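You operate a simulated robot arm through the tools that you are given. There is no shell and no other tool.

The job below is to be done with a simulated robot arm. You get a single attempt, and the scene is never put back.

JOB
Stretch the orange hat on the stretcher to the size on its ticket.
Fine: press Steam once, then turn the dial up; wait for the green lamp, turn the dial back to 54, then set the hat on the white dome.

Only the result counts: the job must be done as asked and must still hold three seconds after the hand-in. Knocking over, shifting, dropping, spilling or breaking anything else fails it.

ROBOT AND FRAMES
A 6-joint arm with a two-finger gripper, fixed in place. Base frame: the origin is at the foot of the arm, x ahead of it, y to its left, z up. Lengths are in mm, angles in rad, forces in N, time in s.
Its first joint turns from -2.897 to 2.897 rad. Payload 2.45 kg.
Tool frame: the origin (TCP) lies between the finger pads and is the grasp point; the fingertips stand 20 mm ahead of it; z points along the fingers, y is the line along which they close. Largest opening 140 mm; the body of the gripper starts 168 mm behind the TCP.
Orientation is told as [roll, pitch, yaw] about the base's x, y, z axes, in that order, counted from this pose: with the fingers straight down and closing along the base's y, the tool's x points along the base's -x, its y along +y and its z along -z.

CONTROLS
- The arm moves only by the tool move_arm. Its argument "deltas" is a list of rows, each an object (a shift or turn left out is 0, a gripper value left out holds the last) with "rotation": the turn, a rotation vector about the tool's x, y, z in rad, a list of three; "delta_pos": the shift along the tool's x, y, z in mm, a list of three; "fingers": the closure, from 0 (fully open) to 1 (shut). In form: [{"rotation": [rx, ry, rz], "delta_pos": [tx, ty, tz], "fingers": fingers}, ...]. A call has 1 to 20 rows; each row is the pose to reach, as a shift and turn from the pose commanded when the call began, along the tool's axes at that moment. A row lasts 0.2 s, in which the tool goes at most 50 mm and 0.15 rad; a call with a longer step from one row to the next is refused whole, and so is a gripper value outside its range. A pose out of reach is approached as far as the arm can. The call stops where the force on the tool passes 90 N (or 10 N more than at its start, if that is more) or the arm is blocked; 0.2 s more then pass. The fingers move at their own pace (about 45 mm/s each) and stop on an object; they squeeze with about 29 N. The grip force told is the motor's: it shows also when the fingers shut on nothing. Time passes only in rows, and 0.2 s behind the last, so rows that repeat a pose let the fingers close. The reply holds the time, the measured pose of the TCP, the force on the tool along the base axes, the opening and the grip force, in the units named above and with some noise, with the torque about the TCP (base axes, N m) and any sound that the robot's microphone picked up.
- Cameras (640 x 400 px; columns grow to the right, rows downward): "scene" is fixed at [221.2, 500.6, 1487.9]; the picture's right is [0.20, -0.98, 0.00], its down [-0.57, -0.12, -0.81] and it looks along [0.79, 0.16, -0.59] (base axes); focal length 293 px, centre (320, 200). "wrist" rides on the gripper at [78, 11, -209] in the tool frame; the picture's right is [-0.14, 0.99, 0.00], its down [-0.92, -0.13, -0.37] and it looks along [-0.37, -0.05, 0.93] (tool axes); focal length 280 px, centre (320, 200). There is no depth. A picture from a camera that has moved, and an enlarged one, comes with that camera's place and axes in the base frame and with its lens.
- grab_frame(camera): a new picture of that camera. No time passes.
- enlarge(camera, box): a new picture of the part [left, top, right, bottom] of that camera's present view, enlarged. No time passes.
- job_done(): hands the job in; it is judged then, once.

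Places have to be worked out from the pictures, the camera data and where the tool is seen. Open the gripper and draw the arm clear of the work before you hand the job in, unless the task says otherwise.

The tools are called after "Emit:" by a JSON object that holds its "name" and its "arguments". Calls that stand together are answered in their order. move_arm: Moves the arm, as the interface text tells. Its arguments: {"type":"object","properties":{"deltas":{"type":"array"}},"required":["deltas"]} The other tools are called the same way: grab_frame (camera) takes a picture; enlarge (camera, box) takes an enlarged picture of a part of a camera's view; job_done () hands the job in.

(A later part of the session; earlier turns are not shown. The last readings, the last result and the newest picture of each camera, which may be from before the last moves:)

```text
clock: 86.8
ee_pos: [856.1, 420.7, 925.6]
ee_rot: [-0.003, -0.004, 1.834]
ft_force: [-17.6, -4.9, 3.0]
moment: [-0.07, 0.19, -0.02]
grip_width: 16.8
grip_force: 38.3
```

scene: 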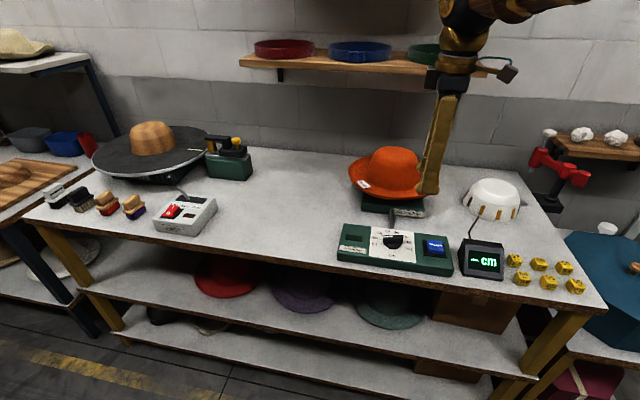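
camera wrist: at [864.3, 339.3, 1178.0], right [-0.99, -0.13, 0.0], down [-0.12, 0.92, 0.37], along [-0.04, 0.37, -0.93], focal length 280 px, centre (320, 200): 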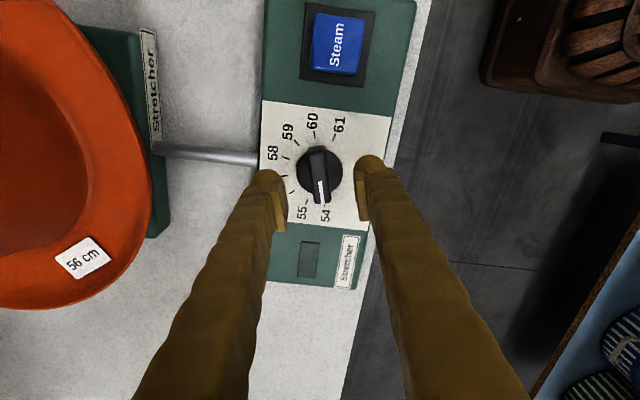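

Well centred now. I turn the dial up clockwise, first by 30° (to 55), to check how it follows.

Emit:
{"name": "move_arm", "arguments": {"deltas": [{"rotation": [0, 0, 0.131]}, {"rotation": [0, 0, 0.262]}, {"rotation": [0, 0, 0.393]}, {"rotation": [0, 0, 0.524]}]}}

Emit:
{"name": "enlarge", "arguments": {"camera": "wrist", "box": [240, 100, 400, 240]}}

Emit:
{"name": "enlarge", "arguments": {"camera": "scene", "box": [330, 130, 470, 285]}}

```text
clock: 87.8
ee_pos: [856.0, 420.0, 925.9]
ee_rot: [0.001, -0.003, 1.308]
ft_force: [-22.3, -3.4, -5.1]
moment: [-0.21, 0.23, -0.03]
grip_width: 16.7
grip_force: 42.4
```

```text
2.86 times, centred on (320, 170) of wrist
camera zoom: at [824.3, 346.1, 1135.1], right [-0.92, 0.39, 0.0], down [0.36, 0.85, 0.37], along [0.14, 0.34, -0.93], focal length 801 px, centre (320, 286)
```

zoom: 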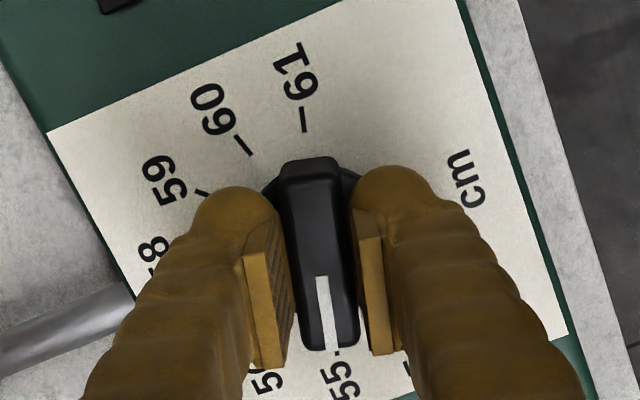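

```text
2.58 times, centred on (400, 208) of scene
camera zoom: at [221.2, 500.6, 1487.9], right [0.2, -0.98, 0.0], down [-0.57, -0.12, -0.81], along [0.79, 0.16, -0.59], focal length 756 px, centre (114, 181)
```

zoom: 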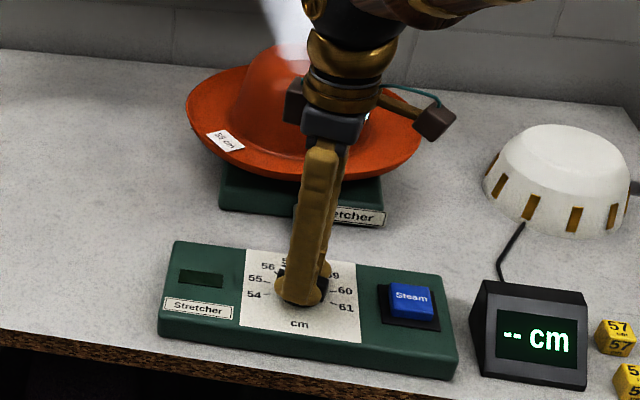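

The dial follows and reads 55. I continue to 56.

Emit:
{"name": "move_arm", "arguments": {"deltas": [{"rotation": [0, 0, 0.131]}, {"rotation": [0, 0, 0.262]}, {"rotation": [0, 0, 0.393]}, {"rotation": [0, 0, 0.524]}]}}

Emit:
{"name": "enlarge", "arguments": {"camera": "wrist", "box": [240, 100, 400, 240]}}

Emit:
{"name": "enlarge", "arguments": {"camera": "scene", "box": [330, 130, 470, 285]}}

```text
clock: 88.8
ee_pos: [855.4, 419.5, 926.1]
ee_rot: [0.001, -0.003, 0.784]
ft_force: [-26.1, -4.8, -14.4]
moment: [-0.11, 0.21, 0.02]
grip_width: 17.0
grip_force: 42.6
```

```text
2.86 times, centred on (320, 170) of wrist
camera zoom: at [792.1, 371.4, 1135.2], right [-0.6, 0.8, 0.0], down [0.74, 0.56, 0.37], along [0.29, 0.22, -0.93], focal length 801 px, centre (320, 286)
```

zoom: 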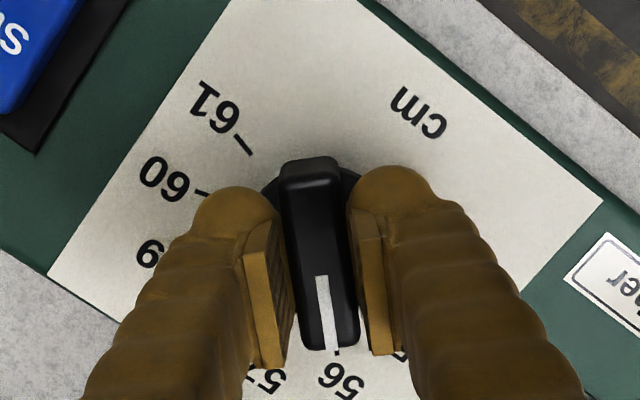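

```text
2.58 times, centred on (400, 208) of scene
camera zoom: at [221.2, 500.6, 1487.9], right [0.2, -0.98, 0.0], down [-0.57, -0.12, -0.81], along [0.79, 0.16, -0.59], focal length 756 px, centre (114, 181)
```

zoom: 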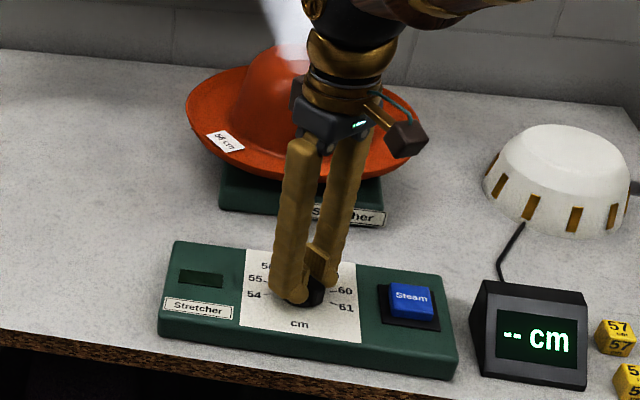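

The dial is at 56. I hold and wait, watching the lamp.

Emit:
{"name": "move_arm", "arguments": {"deltas": [{}, {}, {}, {}, {}, {}, {}, {}, {}, {}, {}, {}, {}, {}, {}, {}, {}, {}, {}, {}]}}

Emit:
{"name": "enlarge", "arguments": {"camera": "scene", "box": [330, 130, 470, 285]}}

```text
clock: 93.0
ee_pos: [855.2, 420.9, 925.8]
ee_rot: [0.003, -0.004, 0.786]
ft_force: [-19.8, 1.2, -17.6]
moment: [-0.04, 0.23, 0.01]
grip_width: 17.1
grip_force: 43.2
```

```text
2.58 times, centred on (400, 208) of scene
camera zoom: at [221.2, 500.6, 1487.9], right [0.2, -0.98, 0.0], down [-0.57, -0.12, -0.81], along [0.79, 0.16, -0.59], focal length 756 px, centre (114, 181)
```

zoom: 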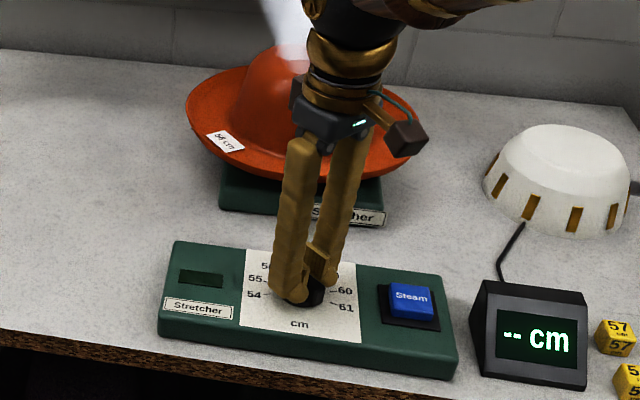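

No lamp yet; steam is still rising. I keep waiting.

Emit:
{"name": "move_arm", "arguments": {"deltas": [{}, {}, {}, {}, {}, {}, {}, {}, {}, {}, {}, {}, {}, {}, {}, {}, {}, {}, {}, {}]}}

Emit:
{"name": "enlarge", "arguments": {"camera": "scene", "box": [330, 130, 470, 285]}}

```text
clock: 97.2
ee_pos: [855.7, 420.5, 925.6]
ee_rot: [0.001, -0.004, 0.785]
ft_force: [-5.4, 5.5, -5.4]
moment: [0.0, 0.09, 0.01]
grip_width: 17.2
grip_force: 42.1
```

```text
2.58 times, centred on (400, 208) of scene
camera zoom: at [221.2, 500.6, 1487.9], right [0.2, -0.98, 0.0], down [-0.57, -0.12, -0.81], along [0.79, 0.16, -0.59], focal length 756 px, centre (114, 181)
```

zoom: 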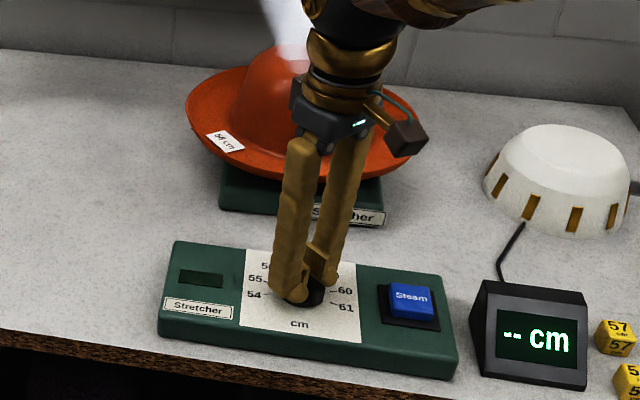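

Emit:
{"name": "move_arm", "arguments": {"deltas": [{}, {}, {}, {}, {}, {}, {}, {}, {}, {}, {}, {}, {}, {}, {}, {}, {}, {}, {}, {}]}}

Emit:
{"name": "enlarge", "arguments": {"camera": "scene", "box": [330, 130, 470, 285]}}

```text
clock: 101.4
ee_pos: [855.3, 419.6, 926.5]
ee_rot: [0.002, -0.004, 0.786]
ft_force: [2.1, 5.5, 3.4]
moment: [0.06, -0.06, 0.01]
grip_width: 16.9
grip_force: 42.5
```

```text
2.58 times, centred on (400, 208) of scene
camera zoom: at [221.2, 500.6, 1487.9], right [0.2, -0.98, 0.0], down [-0.57, -0.12, -0.81], along [0.79, 0.16, -0.59], focal length 756 px, centre (114, 181)
```

zoom: 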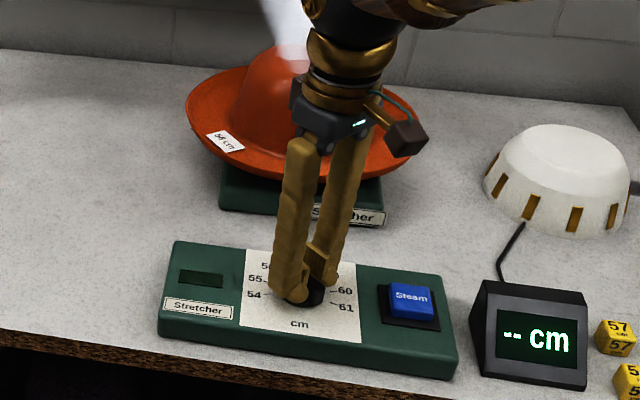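

Emit:
{"name": "move_arm", "arguments": {"deltas": [{}, {}, {}, {}, {}, {}, {}, {}, {}, {}, {}, {}, {}, {}, {}, {}, {}, {}, {}, {}]}}

Emit:
{"name": "enlarge", "arguments": {"camera": "scene", "box": [335, 220, 400, 270]}}

Emit:
{"name": "grab_frame", "arguments": {"camera": "wrist"}}

Emit:
{"name": "grab_frame", "arguments": {"camera": "scene"}}

```text
clock: 105.6
ee_pos: [856.5, 419.8, 927.1]
ee_rot: [0.001, -0.004, 0.786]
ft_force: [2.4, 1.1, 2.6]
moment: [0.04, -0.02, 0.0]
grip_width: 16.9
grip_force: 42.5
```

```text
8.00 times, centred on (368, 245) of scene
camera zoom: at [221.2, 500.6, 1487.9], right [0.2, -0.98, 0.0], down [-0.57, -0.12, -0.81], along [0.79, 0.16, -0.59], focal length 2345 px, centre (-60, -160)
```

zoom: 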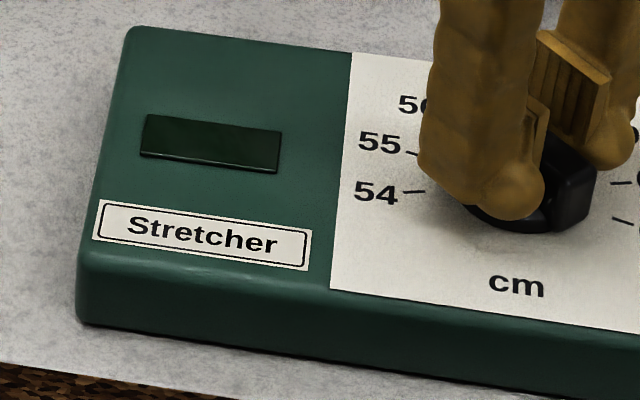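

```text
taken
camera wrist: at [792.3, 371.5, 1135.7], right [-0.6, 0.8, 0.0], down [0.74, 0.56, 0.37], along [0.3, 0.23, -0.93], focal length 280 px, centre (320, 200)
```

wrist: 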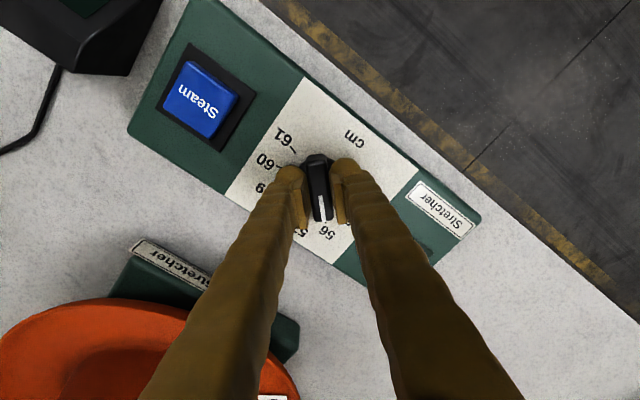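

```text
taken
```

scene: 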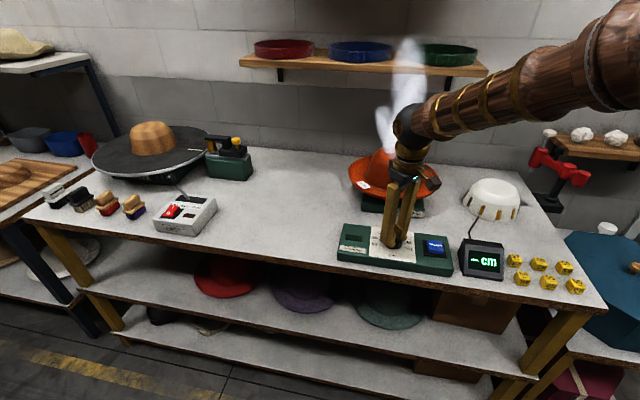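

The steam cycle is still running. I keep waiting and checking the lamp.

Emit:
{"name": "move_arm", "arguments": {"deltas": [{}, {}, {}, {}, {}, {}, {}, {}, {}, {}, {}, {}, {}, {}, {}, {}, {}, {}, {}, {}]}}

Emit:
{"name": "enlarge", "arguments": {"camera": "scene", "box": [330, 30, 530, 285]}}

```text
clock: 109.8
ee_pos: [857.0, 420.3, 925.5]
ee_rot: [0.002, -0.005, 0.787]
ft_force: [1.0, -1.1, 1.4]
moment: [0.03, -0.02, 0.02]
grip_width: 17.2
grip_force: 42.1
```

```text
1.57 times, centred on (430, 158) of scene
camera zoom: at [221.2, 500.6, 1487.9], right [0.2, -0.98, 0.0], down [-0.57, -0.12, -0.81], along [0.79, 0.16, -0.59], focal length 460 px, centre (148, 267)
```

zoom: 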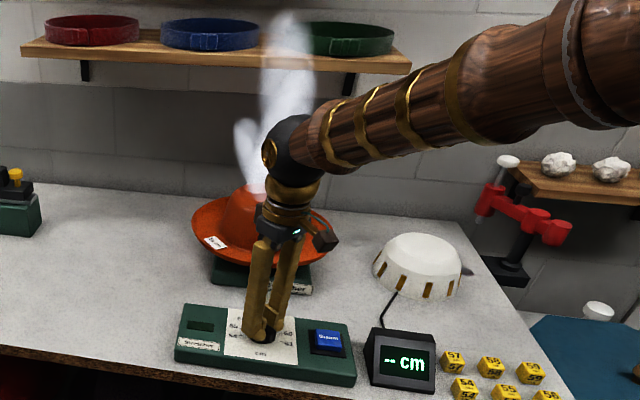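

Emit:
{"name": "move_arm", "arguments": {"deltas": [{}, {}, {}, {}, {}, {}, {}, {}, {}, {}, {}, {}, {}, {}, {}, {}, {}, {}, {}, {}]}}

Emit:
{"name": "enlarge", "arguments": {"camera": "scene", "box": [330, 130, 470, 285]}}

```text
clock: 114.0
ee_pos: [856.4, 419.7, 926.8]
ee_rot: [0.001, -0.003, 0.786]
ft_force: [-0.1, -0.7, -1.0]
moment: [-0.03, 0.03, 0.02]
grip_width: 16.8
grip_force: 43.0
```

```text
2.58 times, centred on (400, 208) of scene
camera zoom: at [221.2, 500.6, 1487.9], right [0.2, -0.98, 0.0], down [-0.57, -0.12, -0.81], along [0.79, 0.16, -0.59], focal length 756 px, centre (114, 181)
```

zoom: 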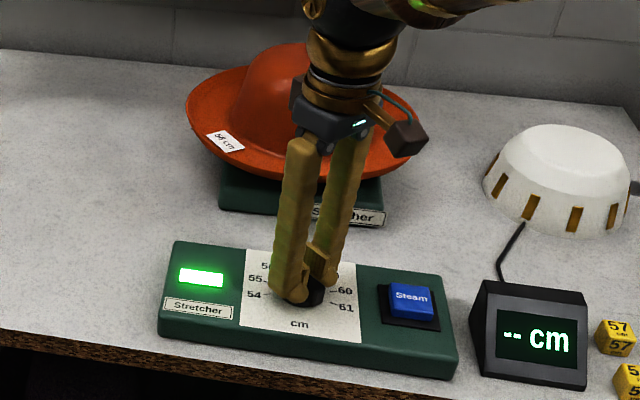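

The green lamp is on and the steam has stopped. I turn the dial back to 54.

Emit:
{"name": "move_arm", "arguments": {"deltas": [{"rotation": [0, 0, -0.131]}, {"rotation": [0, 0, -0.262]}, {"rotation": [0, 0, -0.393]}, {"rotation": [0, 0, -0.524]}, {"rotation": [0, 0, -0.655]}, {"rotation": [0, 0, -0.786]}, {"rotation": [0, 0, -0.917]}, {"rotation": [0, 0, -1.05]}, {"rotation": [0, 0, -1.05]}]}}

Emit:
{"name": "enlarge", "arguments": {"camera": "wrist", "box": [240, 100, 400, 240]}}

Emit:
{"name": "enlarge", "arguments": {"camera": "scene", "box": [330, 130, 470, 285]}}

```text
clock: 116.0
ee_pos: [856.7, 420.5, 926.9]
ee_rot: [-0.002, -0.002, 1.839]
ft_force: [-20.5, 13.7, -6.4]
moment: [0.16, 0.23, -0.17]
grip_width: 17.1
grip_force: 42.5
```

```text
2.86 times, centred on (320, 170) of wrist
camera zoom: at [865.3, 341.0, 1135.7], right [-0.99, -0.13, 0.0], down [-0.12, 0.92, 0.37], along [-0.05, 0.37, -0.93], focal length 801 px, centre (320, 286)
```

zoom: 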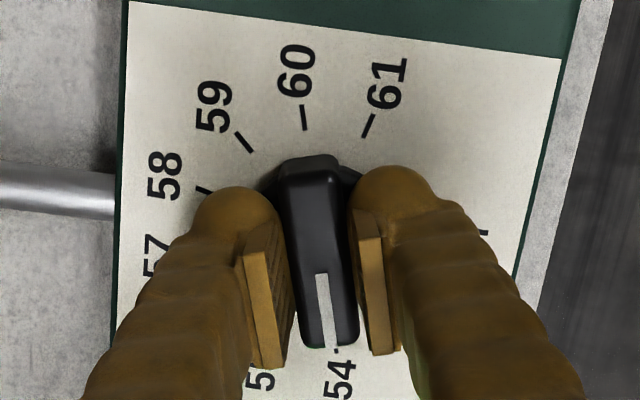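

```text
2.58 times, centred on (400, 208) of scene
camera zoom: at [221.2, 500.6, 1487.9], right [0.2, -0.98, 0.0], down [-0.57, -0.12, -0.81], along [0.79, 0.16, -0.59], focal length 756 px, centre (114, 181)
```

zoom: 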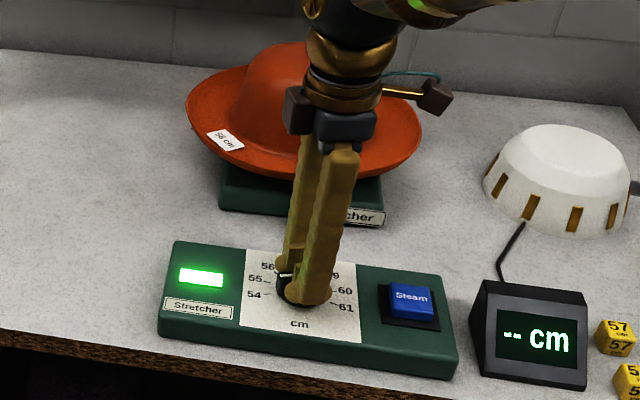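

The dial is back at 54. I release the knob and rise straight up.

Emit:
{"name": "move_arm", "arguments": {"deltas": [{"fingers": 0.6}, {"fingers": 0.6}, {"fingers": 0.6}, {"delta_pos": [0, 0, -20]}, {"delta_pos": [0, 0, -60]}, {"delta_pos": [0, 0, -100]}, {"delta_pos": [0, 0, -145]}, {"delta_pos": [0, 0, -190]}, {"delta_pos": [0, 0, -225]}]}}

Emit:
{"name": "enlarge", "arguments": {"camera": "scene", "box": [330, 130, 540, 285]}}

Emit:
{"name": "grab_frame", "arguments": {"camera": "wrist"}}

```text
clock: 118.0
ee_pos: [855.7, 419.1, 1152.4]
ee_rot: [-0.001, -0.004, 1.836]
ft_force: [0.5, 0.0, -0.2]
moment: [0.0, 0.01, 0.0]
grip_width: 56.0
grip_force: 0.0
```

```text
2.58 times, centred on (435, 208) of scene
camera zoom: at [221.2, 500.6, 1487.9], right [0.2, -0.98, 0.0], down [-0.57, -0.12, -0.81], along [0.79, 0.16, -0.59], focal length 756 px, centre (23, 181)
```

zoom: 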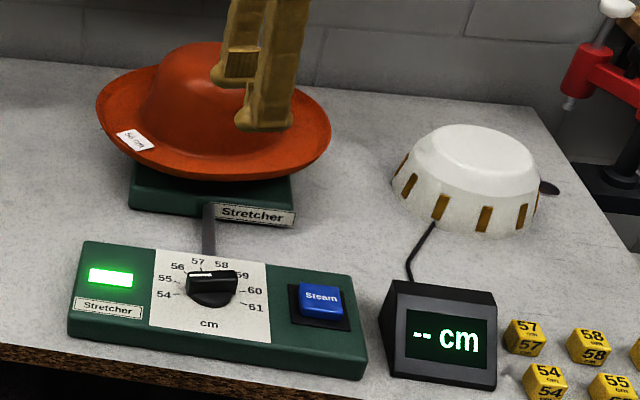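

```text
taken
camera wrist: at [865.5, 340.4, 1361.0], right [-0.99, -0.13, 0.0], down [-0.12, 0.92, 0.37], along [-0.05, 0.37, -0.93], focal length 280 px, centre (320, 200)
```

wrist: 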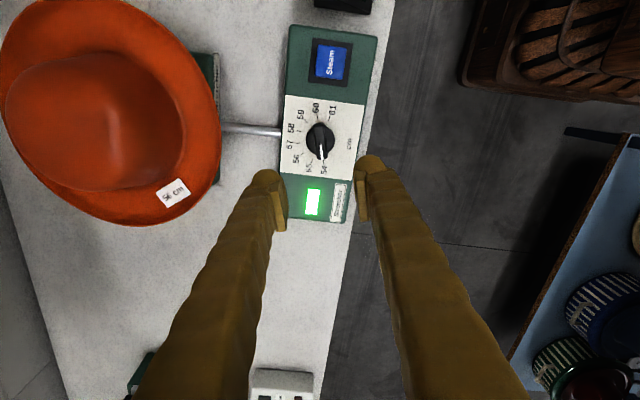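

The lamp is green and the dial at 54. Now I go in front of the hat again with the tool tilted 30° below horizontal.

Emit:
{"name": "move_arm", "arguments": {"deltas": [{"delta_pos": [-0.5, -8, 8], "rotation": [0.129, 0.023, 0.04]}, {"delta_pos": [-1, -15, 20], "rotation": [0.259, 0.047, 0.081]}, {"delta_pos": [-1.6, -23, 40], "rotation": [0.388, 0.07, 0.121]}, {"delta_pos": [-2, -31, 60], "rotation": [0.518, 0.094, 0.162]}, {"delta_pos": [-2.7, -38, 80], "rotation": [0.647, 0.117, 0.203]}, {"delta_pos": [-3, -46, 100], "rotation": [0.776, 0.14, 0.243]}, {"delta_pos": [-3.8, -54, 120], "rotation": [0.906, 0.164, 0.284]}, {"delta_pos": [-4.3, -61.6, 142], "rotation": [1.035, 0.187, 0.324]}]}}

Emit:
{"name": "grab_frame", "arguments": {"camera": "wrist"}}

Emit:
{"name": "grab_frame", "arguments": {"camera": "scene"}}

```text
clock: 119.8
ee_pos: [915.1, 440.1, 1010.4]
ee_rot: [-1.05, -0.003, 1.481]
ft_force: [0.2, -0.2, -0.1]
moment: [0.02, 0.05, -0.06]
grip_width: 56.3
grip_force: 0.1
```

```text
taken
camera wrist: at [721.9, 378.9, 1104.2], right [-0.48, 0.19, -0.86], down [-0.17, 0.94, 0.3], along [0.86, 0.29, -0.42], focal length 280 px, centre (320, 200)
```

wrist: 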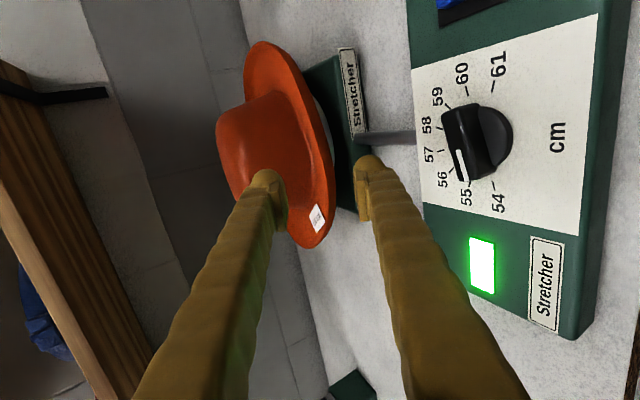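

```text
taken
```

scene: 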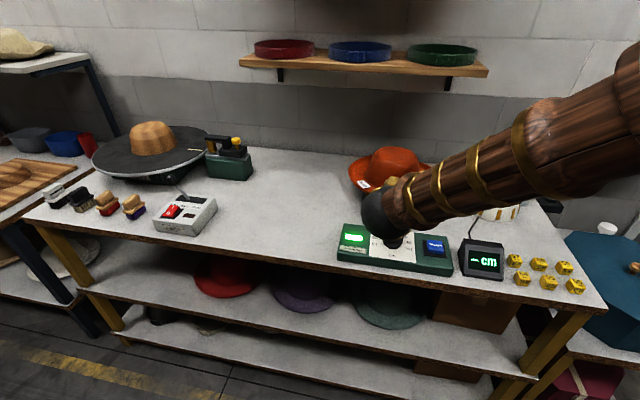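

Emit:
{"name": "enlarge", "arguments": {"camera": "wrist", "box": [200, 30, 400, 260]}}

```text
1.74 times, centred on (300, 145) of wrist
camera zoom: at [721.9, 378.9, 1104.2], right [-0.48, 0.19, -0.86], down [-0.17, 0.94, 0.3], along [0.86, 0.29, -0.42], focal length 488 px, centre (355, 296)
```

zoom: 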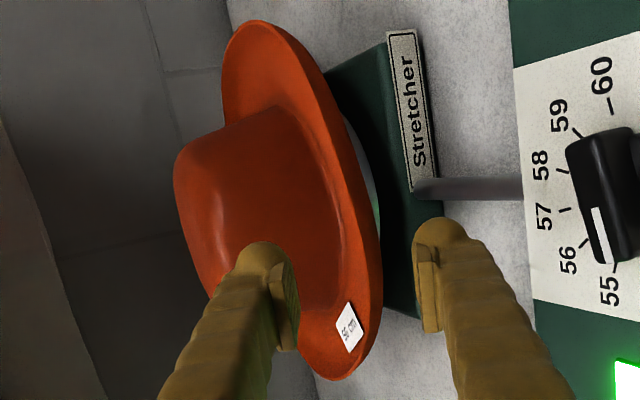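

I lower the axis by 10 mm and advance part of the way toward the brim.

Emit:
{"name": "move_arm", "arguments": {"deltas": [{"delta_pos": [0, 8.7, 5]}, {"delta_pos": [0, 8.7, 20]}, {"delta_pos": [0, 8.7, 35]}, {"delta_pos": [0, 8.7, 52]}]}}

Emit:
{"name": "enlarge", "arguments": {"camera": "wrist", "box": [200, 30, 400, 260]}}

Emit:
{"name": "enlarge", "arguments": {"camera": "scene", "box": [330, 130, 460, 260]}}

```text
clock: 120.8
ee_pos: [956.9, 437.6, 977.5]
ee_rot: [-1.046, -0.001, 1.479]
ft_force: [0.6, 0.6, 0.1]
moment: [0.01, -0.02, -0.01]
grip_width: 55.7
grip_force: 0.1
```

```text
1.74 times, centred on (300, 145) of wrist
camera zoom: at [761.5, 376.1, 1072.1], right [-0.48, 0.19, -0.86], down [-0.17, 0.94, 0.3], along [0.86, 0.29, -0.42], focal length 488 px, centre (355, 296)
```

zoom: 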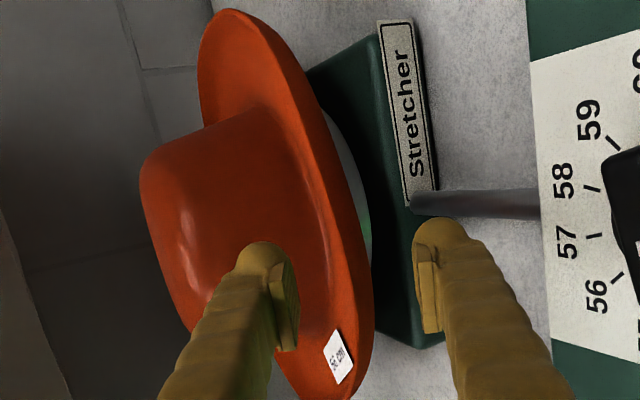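

```text
3.08 times, centred on (395, 195) of scene
camera zoom: at [221.2, 500.6, 1487.9], right [0.2, -0.98, 0.0], down [-0.57, -0.12, -0.81], along [0.79, 0.16, -0.59], focal length 902 px, centre (89, 215)
```

zoom: 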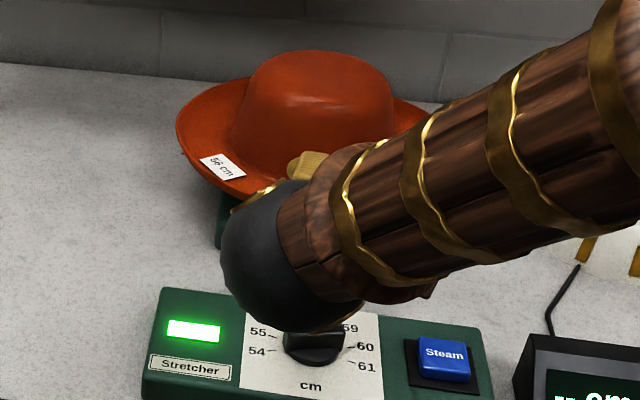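

The rim is centred between the pads. I advance 40 mm more along the axis.

Emit:
{"name": "move_arm", "arguments": {"deltas": [{"delta_pos": [0, 0, 12]}, {"delta_pos": [0, 0, 24]}, {"delta_pos": [0, 0, 33]}, {"delta_pos": [0, 0, 40]}]}}

Emit:
{"name": "enlarge", "arguments": {"camera": "wrist", "box": [200, 30, 400, 260]}}

Emit:
{"name": "enlarge", "arguments": {"camera": "scene", "box": [330, 130, 460, 260]}}

```text
clock: 121.8
ee_pos: [988.5, 433.6, 956.1]
ee_rot: [-1.046, -0.003, 1.478]
ft_force: [0.7, -0.1, -0.3]
moment: [0.02, 0.0, -0.02]
grip_width: 55.9
grip_force: 0.1
```

```text
1.74 times, centred on (300, 145) of wrist
camera zoom: at [795.2, 372.2, 1051.3], right [-0.48, 0.19, -0.86], down [-0.17, 0.94, 0.3], along [0.86, 0.29, -0.42], focal length 488 px, centre (355, 296)
```

zoom: 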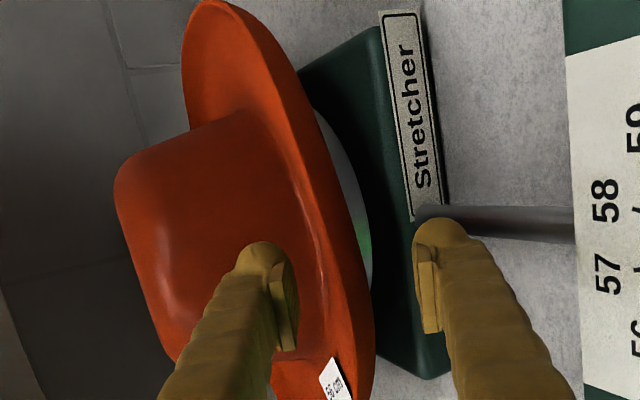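

```text
3.08 times, centred on (395, 195) of scene
camera zoom: at [221.2, 500.6, 1487.9], right [0.2, -0.98, 0.0], down [-0.57, -0.12, -0.81], along [0.79, 0.16, -0.59], focal length 902 px, centre (89, 215)
```

zoom: 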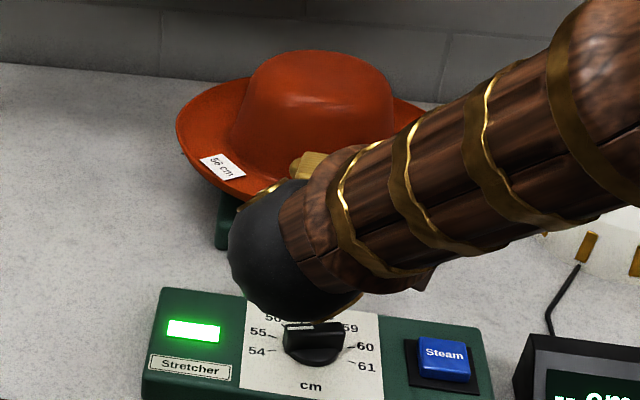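

The rim is at the TCP. I advance 8 mm more and close on the brim.

Emit:
{"name": "move_arm", "arguments": {"deltas": [{"delta_pos": [0, 0, 8]}, {"delta_pos": [0, 0, 8], "fingers": 0.8}, {"delta_pos": [0, 0, 8], "fingers": 1.0}, {"delta_pos": [0, 0, 8]}, {"delta_pos": [0, 0, 8]}, {"delta_pos": [0, 0, 8]}]}}

Emit:
{"name": "enlarge", "arguments": {"camera": "wrist", "box": [200, 0, 400, 260]}}

Emit:
{"name": "enlarge", "arguments": {"camera": "scene", "box": [330, 130, 460, 260]}}

```text
clock: 123.2
ee_pos: [996.7, 432.0, 952.0]
ee_rot: [-1.046, -0.004, 1.479]
ft_force: [-0.3, -0.1, -1.3]
moment: [-0.01, 0.21, 0.0]
grip_width: 25.7
grip_force: 28.9
```

```text
1.54 times, centred on (300, 130) of wrist
camera zoom: at [802.5, 371.2, 1047.8], right [-0.48, 0.19, -0.86], down [-0.17, 0.94, 0.3], along [0.86, 0.29, -0.42], focal length 431 px, centre (351, 308)
```

zoom: 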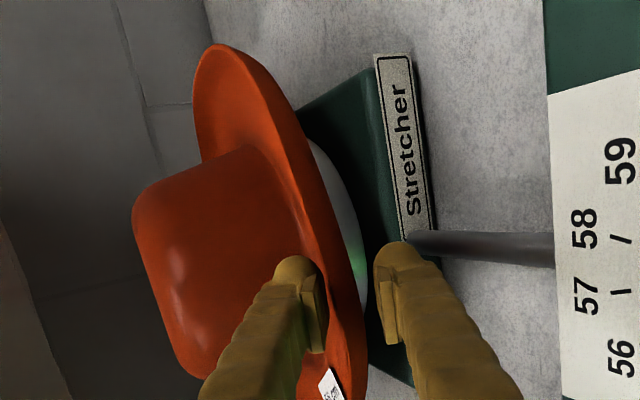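

```text
3.08 times, centred on (395, 195) of scene
camera zoom: at [221.2, 500.6, 1487.9], right [0.2, -0.98, 0.0], down [-0.57, -0.12, -0.81], along [0.79, 0.16, -0.59], focal length 902 px, centre (89, 215)
```

zoom: 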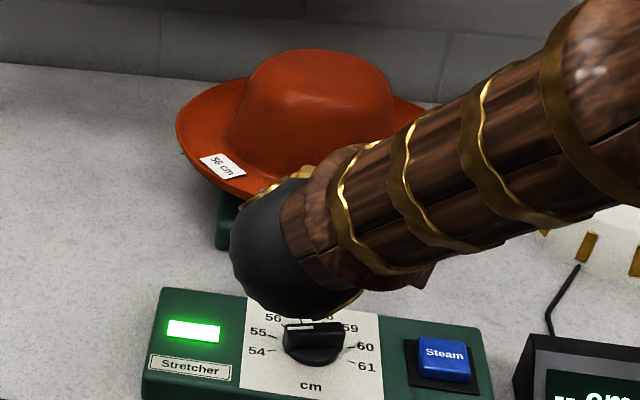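

Gripped with full force. I lift the hat straight up off the dome.

Emit:
{"name": "move_arm", "arguments": {"deltas": [{"delta_pos": [0, -8.7, -5]}, {"delta_pos": [0, -17.3, -10]}, {"delta_pos": [0, -26, -15]}, {"delta_pos": [0, -34.6, -20]}, {"delta_pos": [0, -43.3, -25]}, {"delta_pos": [0, -52, -30]}]}}

Emit:
{"name": "grab_frame", "arguments": {"camera": "wrist"}}

Emit:
{"name": "enlarge", "arguments": {"camera": "scene", "box": [330, 100, 460, 230]}}

```text
clock: 124.6
ee_pos: [997.0, 432.1, 1011.4]
ee_rot: [-1.047, -0.003, 1.48]
ft_force: [0.1, -0.2, -1.2]
moment: [0.01, 0.22, 0.0]
grip_width: 26.0
grip_force: 29.3
```

```text
taken
camera wrist: at [803.3, 370.5, 1107.5], right [-0.48, 0.19, -0.86], down [-0.17, 0.94, 0.3], along [0.86, 0.29, -0.42], focal length 280 px, centre (320, 200)
```

wrist: 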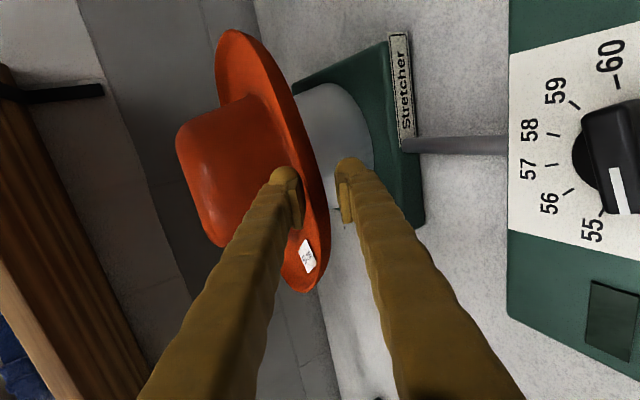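

```text
3.08 times, centred on (395, 165) of scene
camera zoom: at [221.2, 500.6, 1487.9], right [0.2, -0.98, 0.0], down [-0.57, -0.12, -0.81], along [0.79, 0.16, -0.59], focal length 902 px, centre (89, 308)
```

zoom: 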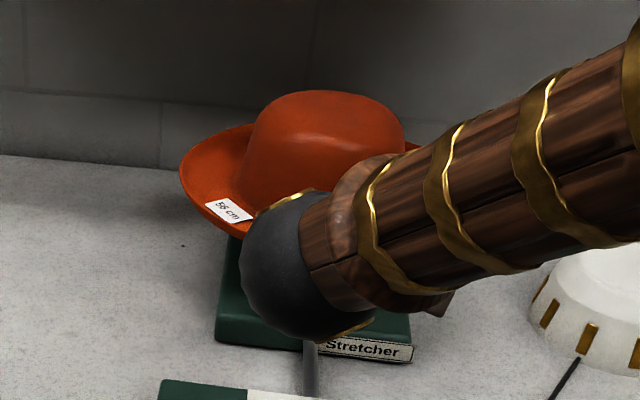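

The hat lifts cleanly. I raise it clear of the dome and carry it across to above the white measuring dome, at about (1151, 73), turning 20° on the way.

Emit:
{"name": "move_arm", "arguments": {"deltas": [{"delta_pos": [0, -18.7, -10.8]}, {"delta_pos": [0, -37.4, -21.6]}, {"delta_pos": [0, -56, -32.4]}, {"delta_pos": [0, -75, -43]}, {"delta_pos": [0, -93.5, -54]}, {"delta_pos": [14, -94.6, -52], "rotation": [0, 0.014, 0.008]}, {"delta_pos": [36, -96.4, -49], "rotation": [0, 0.036, 0.021]}, {"delta_pos": [60, -98.4, -45.5], "rotation": [0, 0.061, 0.035]}, {"delta_pos": [84, -100.4, -42.2], "rotation": [0, 0.085, 0.049]}, {"delta_pos": [108, -102.3, -38.8], "rotation": [0, 0.11, 0.063]}, {"delta_pos": [132, -104.3, -35.4], "rotation": [0, 0.134, 0.077]}, {"delta_pos": [156, -106.2, -32], "rotation": [0, 0.159, 0.092]}, {"delta_pos": [180, -108.2, -28.6], "rotation": [0, 0.183, 0.106]}, {"delta_pos": [204, -110.2, -25.3], "rotation": [0, 0.207, 0.12]}, {"delta_pos": [228, -112.1, -21.9], "rotation": [0, 0.232, 0.134]}, {"delta_pos": [252, -114.1, -18.5], "rotation": [0, 0.256, 0.148]}, {"delta_pos": [275, -116, -15.3], "rotation": [0, 0.28, 0.161]}, {"delta_pos": [294, -117.5, -12.6], "rotation": [0, 0.299, 0.1725]}, {"delta_pos": [294, -117.5, -12.6], "rotation": [0, 0.299, 0.1725]}]}}

Emit:
{"name": "grab_frame", "arguments": {"camera": "wrist"}}

Emit:
{"name": "grab_frame", "arguments": {"camera": "scene"}}

```text
clock: 128.6
ee_pos: [1016.9, 134.5, 1118.8]
ee_rot: [-1.047, -0.004, 1.132]
ft_force: [0.1, 0.3, -2.1]
moment: [0.11, 0.16, 0.0]
grip_width: 25.8
grip_force: 29.1
```

```text
taken
camera wrist: at [814.8, 141.4, 1214.6], right [-0.39, 0.34, -0.86], down [0.16, 0.94, 0.3], along [0.91, -0.02, -0.42], focal length 280 px, centre (320, 200)
```

wrist: 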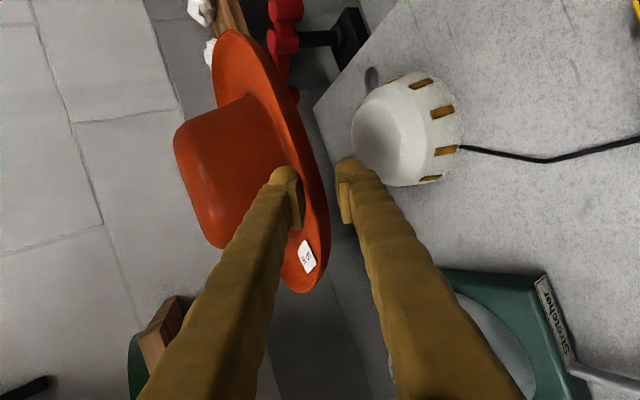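

```text
taken
```

scene: 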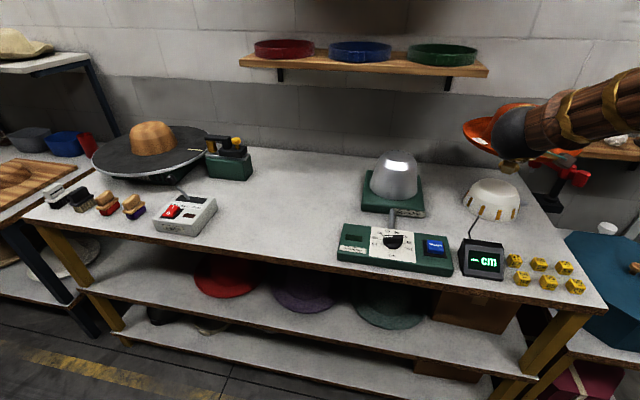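

Emit:
{"name": "enlarge", "arguments": {"camera": "scene", "box": [440, 80, 580, 230]}}

Emit:
{"name": "enlarge", "arguments": {"camera": "wrist", "box": [160, 0, 480, 300]}}

```text
2.67 times, centred on (510, 155) of scene
camera zoom: at [221.2, 500.6, 1487.9], right [0.2, -0.98, 0.0], down [-0.57, -0.12, -0.81], along [0.79, 0.16, -0.59], focal length 782 px, centre (-187, 320)
```

zoom: 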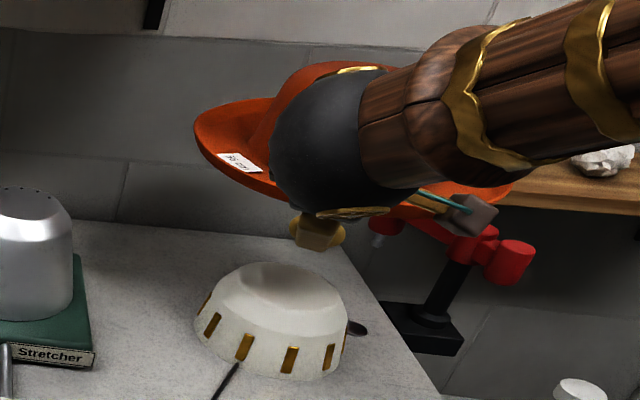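

```text
1.33 times, centred on (320, 150) of wrist
camera zoom: at [814.8, 141.4, 1214.6], right [-0.39, 0.34, -0.86], down [0.16, 0.94, 0.3], along [0.91, -0.02, -0.42], focal length 374 px, centre (320, 267)
```

zoom: 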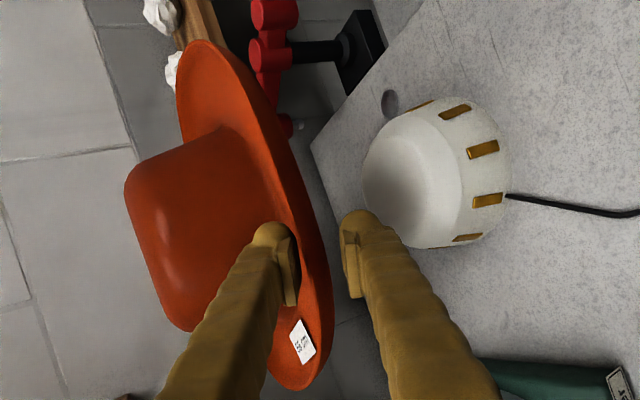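

The hat is level and centred over the white dome within a few mm. I lower it in stages.

Emit:
{"name": "move_arm", "arguments": {"deltas": [{"delta_pos": [0, 17.3, 10]}, {"delta_pos": [0, 34.6, 20]}, {"delta_pos": [0, 52, 30]}, {"delta_pos": [0, 69.3, 40]}, {"delta_pos": [0, 86.6, 50]}, {"delta_pos": [0, 104, 60]}]}}

Emit:
{"name": "enlarge", "arguments": {"camera": "scene", "box": [430, 100, 570, 250]}}

Emit:
{"name": "enlarge", "arguments": {"camera": "wrist", "box": [160, 0, 480, 300]}}

```text
clock: 130.0
ee_pos: [1016.0, 135.2, 997.0]
ee_rot: [-1.049, -0.004, 1.135]
ft_force: [0.7, -0.3, -1.0]
moment: [0.04, 0.21, 0.01]
grip_width: 25.6
grip_force: 28.9
```

```text
2.67 times, centred on (500, 175) of scene
camera zoom: at [221.2, 500.6, 1487.9], right [0.2, -0.98, 0.0], down [-0.57, -0.12, -0.81], along [0.79, 0.16, -0.59], focal length 782 px, centre (-160, 267)
```

zoom: 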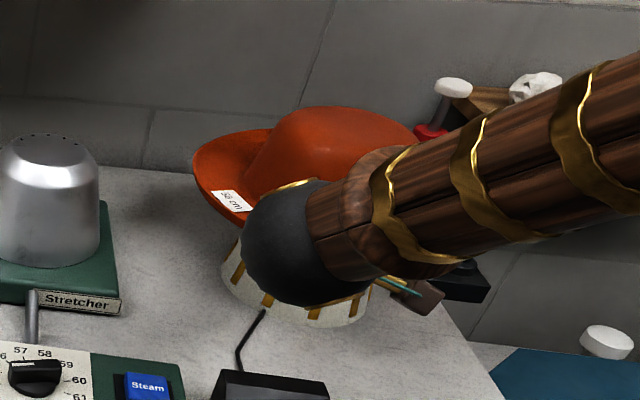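

```text
1.33 times, centred on (320, 150) of wrist
camera zoom: at [814.4, 142.8, 1093.3], right [-0.39, 0.34, -0.86], down [0.16, 0.94, 0.3], along [0.91, -0.02, -0.42], focal length 374 px, centre (320, 267)
```

zoom: 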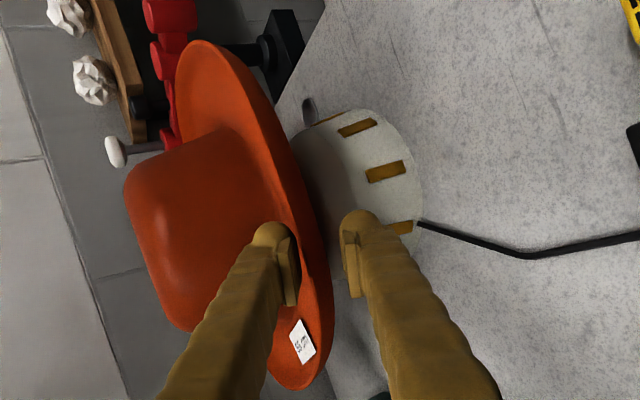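

Alignment still good. I continue lowering toward contact.

Emit:
{"name": "move_arm", "arguments": {"deltas": [{"delta_pos": [0, 13, 7.5]}, {"delta_pos": [0, 26, 15]}, {"delta_pos": [0, 39, 22.5]}, {"delta_pos": [0, 50, 29]}]}}

Emit:
{"name": "enlarge", "arguments": {"camera": "scene", "box": [430, 130, 570, 280]}}

Emit:
{"name": "grab_frame", "arguments": {"camera": "wrist"}}

```text
clock: 131.0
ee_pos: [1018.3, 135.8, 940.4]
ee_rot: [-1.047, -0.005, 1.132]
ft_force: [-0.2, 0.4, -1.6]
moment: [0.08, 0.2, 0.0]
grip_width: 26.0
grip_force: 29.2
```

```text
2.67 times, centred on (500, 205) of scene
camera zoom: at [221.2, 500.6, 1487.9], right [0.2, -0.98, 0.0], down [-0.57, -0.12, -0.81], along [0.79, 0.16, -0.59], focal length 782 px, centre (-160, 187)
```

zoom: 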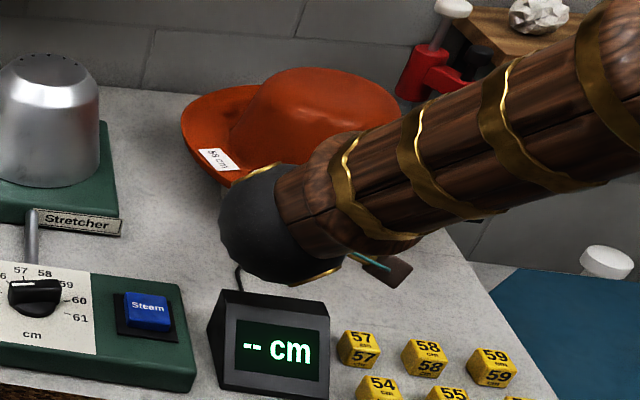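

```text
taken
camera wrist: at [814.6, 143.2, 1035.8], right [-0.39, 0.34, -0.86], down [0.16, 0.94, 0.3], along [0.91, -0.02, -0.42], focal length 280 px, centre (320, 200)
```

wrist: 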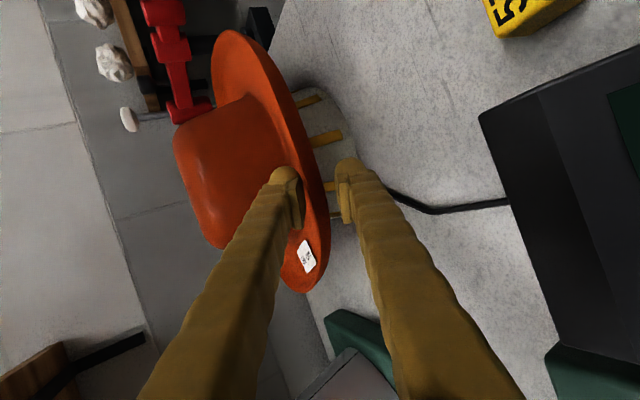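

No contact yet. I lower another 15 mm.

Emit:
{"name": "move_arm", "arguments": {"deltas": [{"delta_pos": [0, 4.3, 2.5]}, {"delta_pos": [0, 8.7, 5]}, {"delta_pos": [0, 13, 7.5]}, {"delta_pos": [0, 13, 7.5]}]}}

Emit:
{"name": "enlarge", "arguments": {"camera": "wrist", "box": [160, 0, 480, 300]}}

Emit:
{"name": "enlarge", "arguments": {"camera": "scene", "box": [430, 130, 570, 280]}}

```text
clock: 132.0
ee_pos: [1017.4, 135.3, 926.1]
ee_rot: [-1.045, -0.004, 1.135]
ft_force: [-2.0, 0.9, -0.5]
moment: [0.07, 0.19, -0.09]
grip_width: 24.5
grip_force: 29.6
```

```text
1.33 times, centred on (320, 150) of wrist
camera zoom: at [815.1, 142.8, 1020.9], right [-0.39, 0.34, -0.86], down [0.16, 0.94, 0.3], along [0.91, -0.02, -0.42], focal length 374 px, centre (320, 267)
```

zoom: 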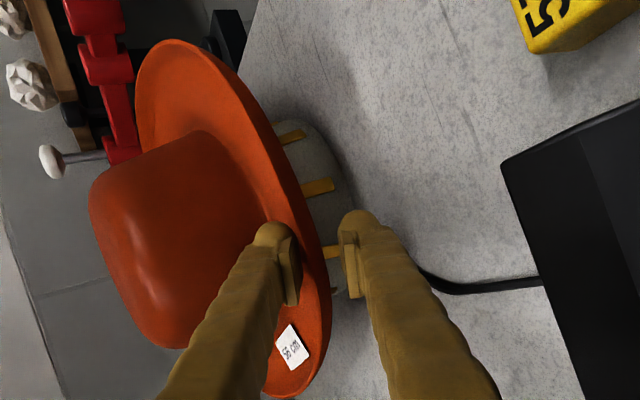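

```text
2.67 times, centred on (500, 205) of scene
camera zoom: at [221.2, 500.6, 1487.9], right [0.2, -0.98, 0.0], down [-0.57, -0.12, -0.81], along [0.79, 0.16, -0.59], focal length 782 px, centre (-160, 187)
```

zoom: 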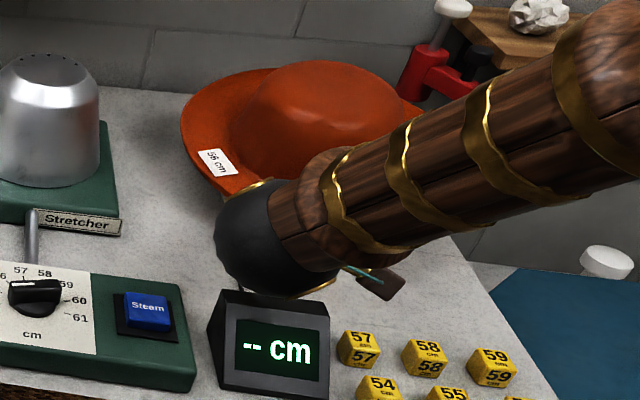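

The far side of the hat touches the dome's shoulder and tilts up. I raise 10 mm, shift ~9 mm outward, and lower again.

Emit:
{"name": "move_arm", "arguments": {"deltas": [{"delta_pos": [0, -9, -5]}, {"delta_pos": [2, -13.5, 3.6]}, {"delta_pos": [2, -9, 6]}, {"delta_pos": [2, -4.6, 8.6]}, {"delta_pos": [2, -1.2, 10.6]}]}}

Emit:
{"name": "enlarge", "arguments": {"camera": "wrist", "box": [160, 0, 480, 300]}}

Emit:
{"name": "enlarge", "arguments": {"camera": "scene", "box": [430, 130, 570, 280]}}

```text
clock: 133.2
ee_pos: [1025.4, 130.0, 921.8]
ee_rot: [-1.048, -0.003, 1.134]
ft_force: [-0.2, -0.2, -1.7]
moment: [0.05, 0.16, 0.0]
grip_width: 21.1
grip_force: 29.4
```

```text
1.33 times, centred on (320, 150) of wrist
camera zoom: at [822.9, 137.7, 1017.0], right [-0.39, 0.34, -0.86], down [0.16, 0.94, 0.3], along [0.91, -0.02, -0.42], focal length 374 px, centre (320, 267)
```

zoom: 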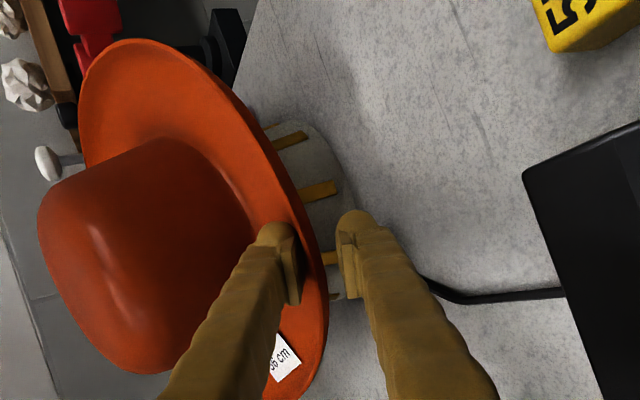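

```text
2.67 times, centred on (500, 205) of scene
camera zoom: at [221.2, 500.6, 1487.9], right [0.2, -0.98, 0.0], down [-0.57, -0.12, -0.81], along [0.79, 0.16, -0.59], focal length 782 px, centre (-160, 187)
```

zoom: 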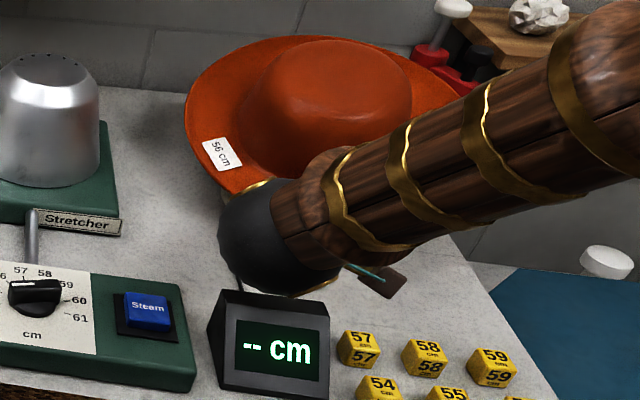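

That made it worse: the near wall of the hat is landing on the dome, so the hat must come back toward the arm. I raise it off and look at its tilt.

Emit:
{"name": "move_arm", "arguments": {"deltas": [{"delta_pos": [0, -9, -5]}, {"delta_pos": [0, -26, -15]}, {"delta_pos": [0, -43, -25]}, {"delta_pos": [0, -60, -35]}, {"delta_pos": [0, -60, -35]}]}}

Emit:
{"name": "enlarge", "arguments": {"camera": "wrist", "box": [160, 0, 480, 300]}}

Emit:
{"name": "enlarge", "arguments": {"camera": "scene", "box": [430, 90, 570, 250]}}

```text
clock: 134.4
ee_pos: [1023.3, 129.9, 992.0]
ee_rot: [-1.047, -0.002, 1.134]
ft_force: [0.0, -1.1, -1.6]
moment: [0.05, 0.17, 0.01]
grip_width: 18.9
grip_force: 29.5
```

```text
1.33 times, centred on (320, 150) of wrist
camera zoom: at [821.8, 136.5, 1086.9], right [-0.39, 0.34, -0.86], down [0.16, 0.94, 0.3], along [0.91, -0.02, -0.42], focal length 374 px, centre (320, 267)
```

zoom: 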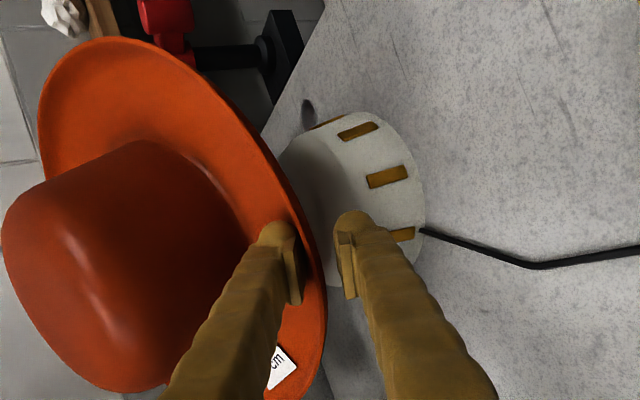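

```text
2.50 times, centred on (500, 170) of scene
camera zoom: at [221.2, 500.6, 1487.9], right [0.2, -0.98, 0.0], down [-0.57, -0.12, -0.81], along [0.79, 0.16, -0.59], focal length 733 px, centre (-130, 275)
```

zoom: 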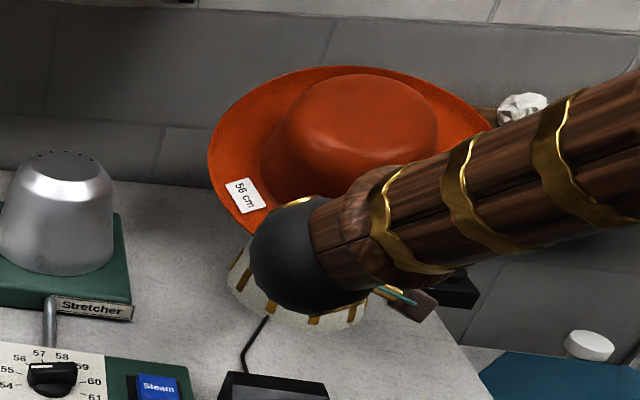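

The hat has rotated in the grip to about 23° far-side-up. I'll tilt the tool down by the same amount to level it, which also lifts the gripper body clear.

Emit:
{"name": "move_arm", "arguments": {"deltas": [{"delta_pos": [0, -5, -3], "rotation": [-0.1, 0, 0]}, {"delta_pos": [0, -10, -6], "rotation": [-0.2, 0, 0]}, {"delta_pos": [0, -15, -9], "rotation": [-0.3, 0, 0]}, {"delta_pos": [0, -17, -10], "rotation": [-0.4, 0, 0]}, {"delta_pos": [0, -17, -10], "rotation": [-0.4, 0, 0]}]}}

Emit:
{"name": "enlarge", "arguments": {"camera": "wrist", "box": [140, 0, 480, 300]}}

Emit:
{"name": "enlarge", "arguments": {"camera": "scene", "box": [430, 80, 570, 240]}}

```text
clock: 135.6
ee_pos: [1025.5, 128.0, 1011.3]
ee_rot: [-0.646, -0.003, 1.134]
ft_force: [0.4, 0.5, -2.0]
moment: [0.08, 0.17, 0.01]
grip_width: 18.4
grip_force: 28.9
```

```text
1.33 times, centred on (310, 150) of wrist
camera zoom: at [869.5, 114.2, 1171.9], right [-0.66, 0.46, -0.6], down [0.28, 0.88, 0.37], along [0.7, 0.08, -0.71], focal length 374 px, centre (333, 267)
```

zoom: 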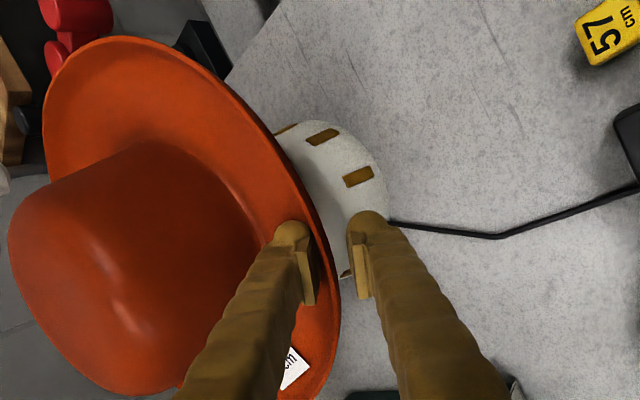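

```text
2.50 times, centred on (500, 160) of scene
camera zoom: at [221.2, 500.6, 1487.9], right [0.2, -0.98, 0.0], down [-0.57, -0.12, -0.81], along [0.79, 0.16, -0.59], focal length 733 px, centre (-130, 300)
```

zoom: 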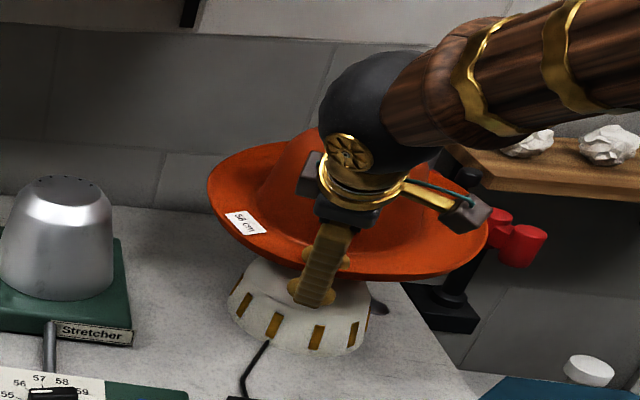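

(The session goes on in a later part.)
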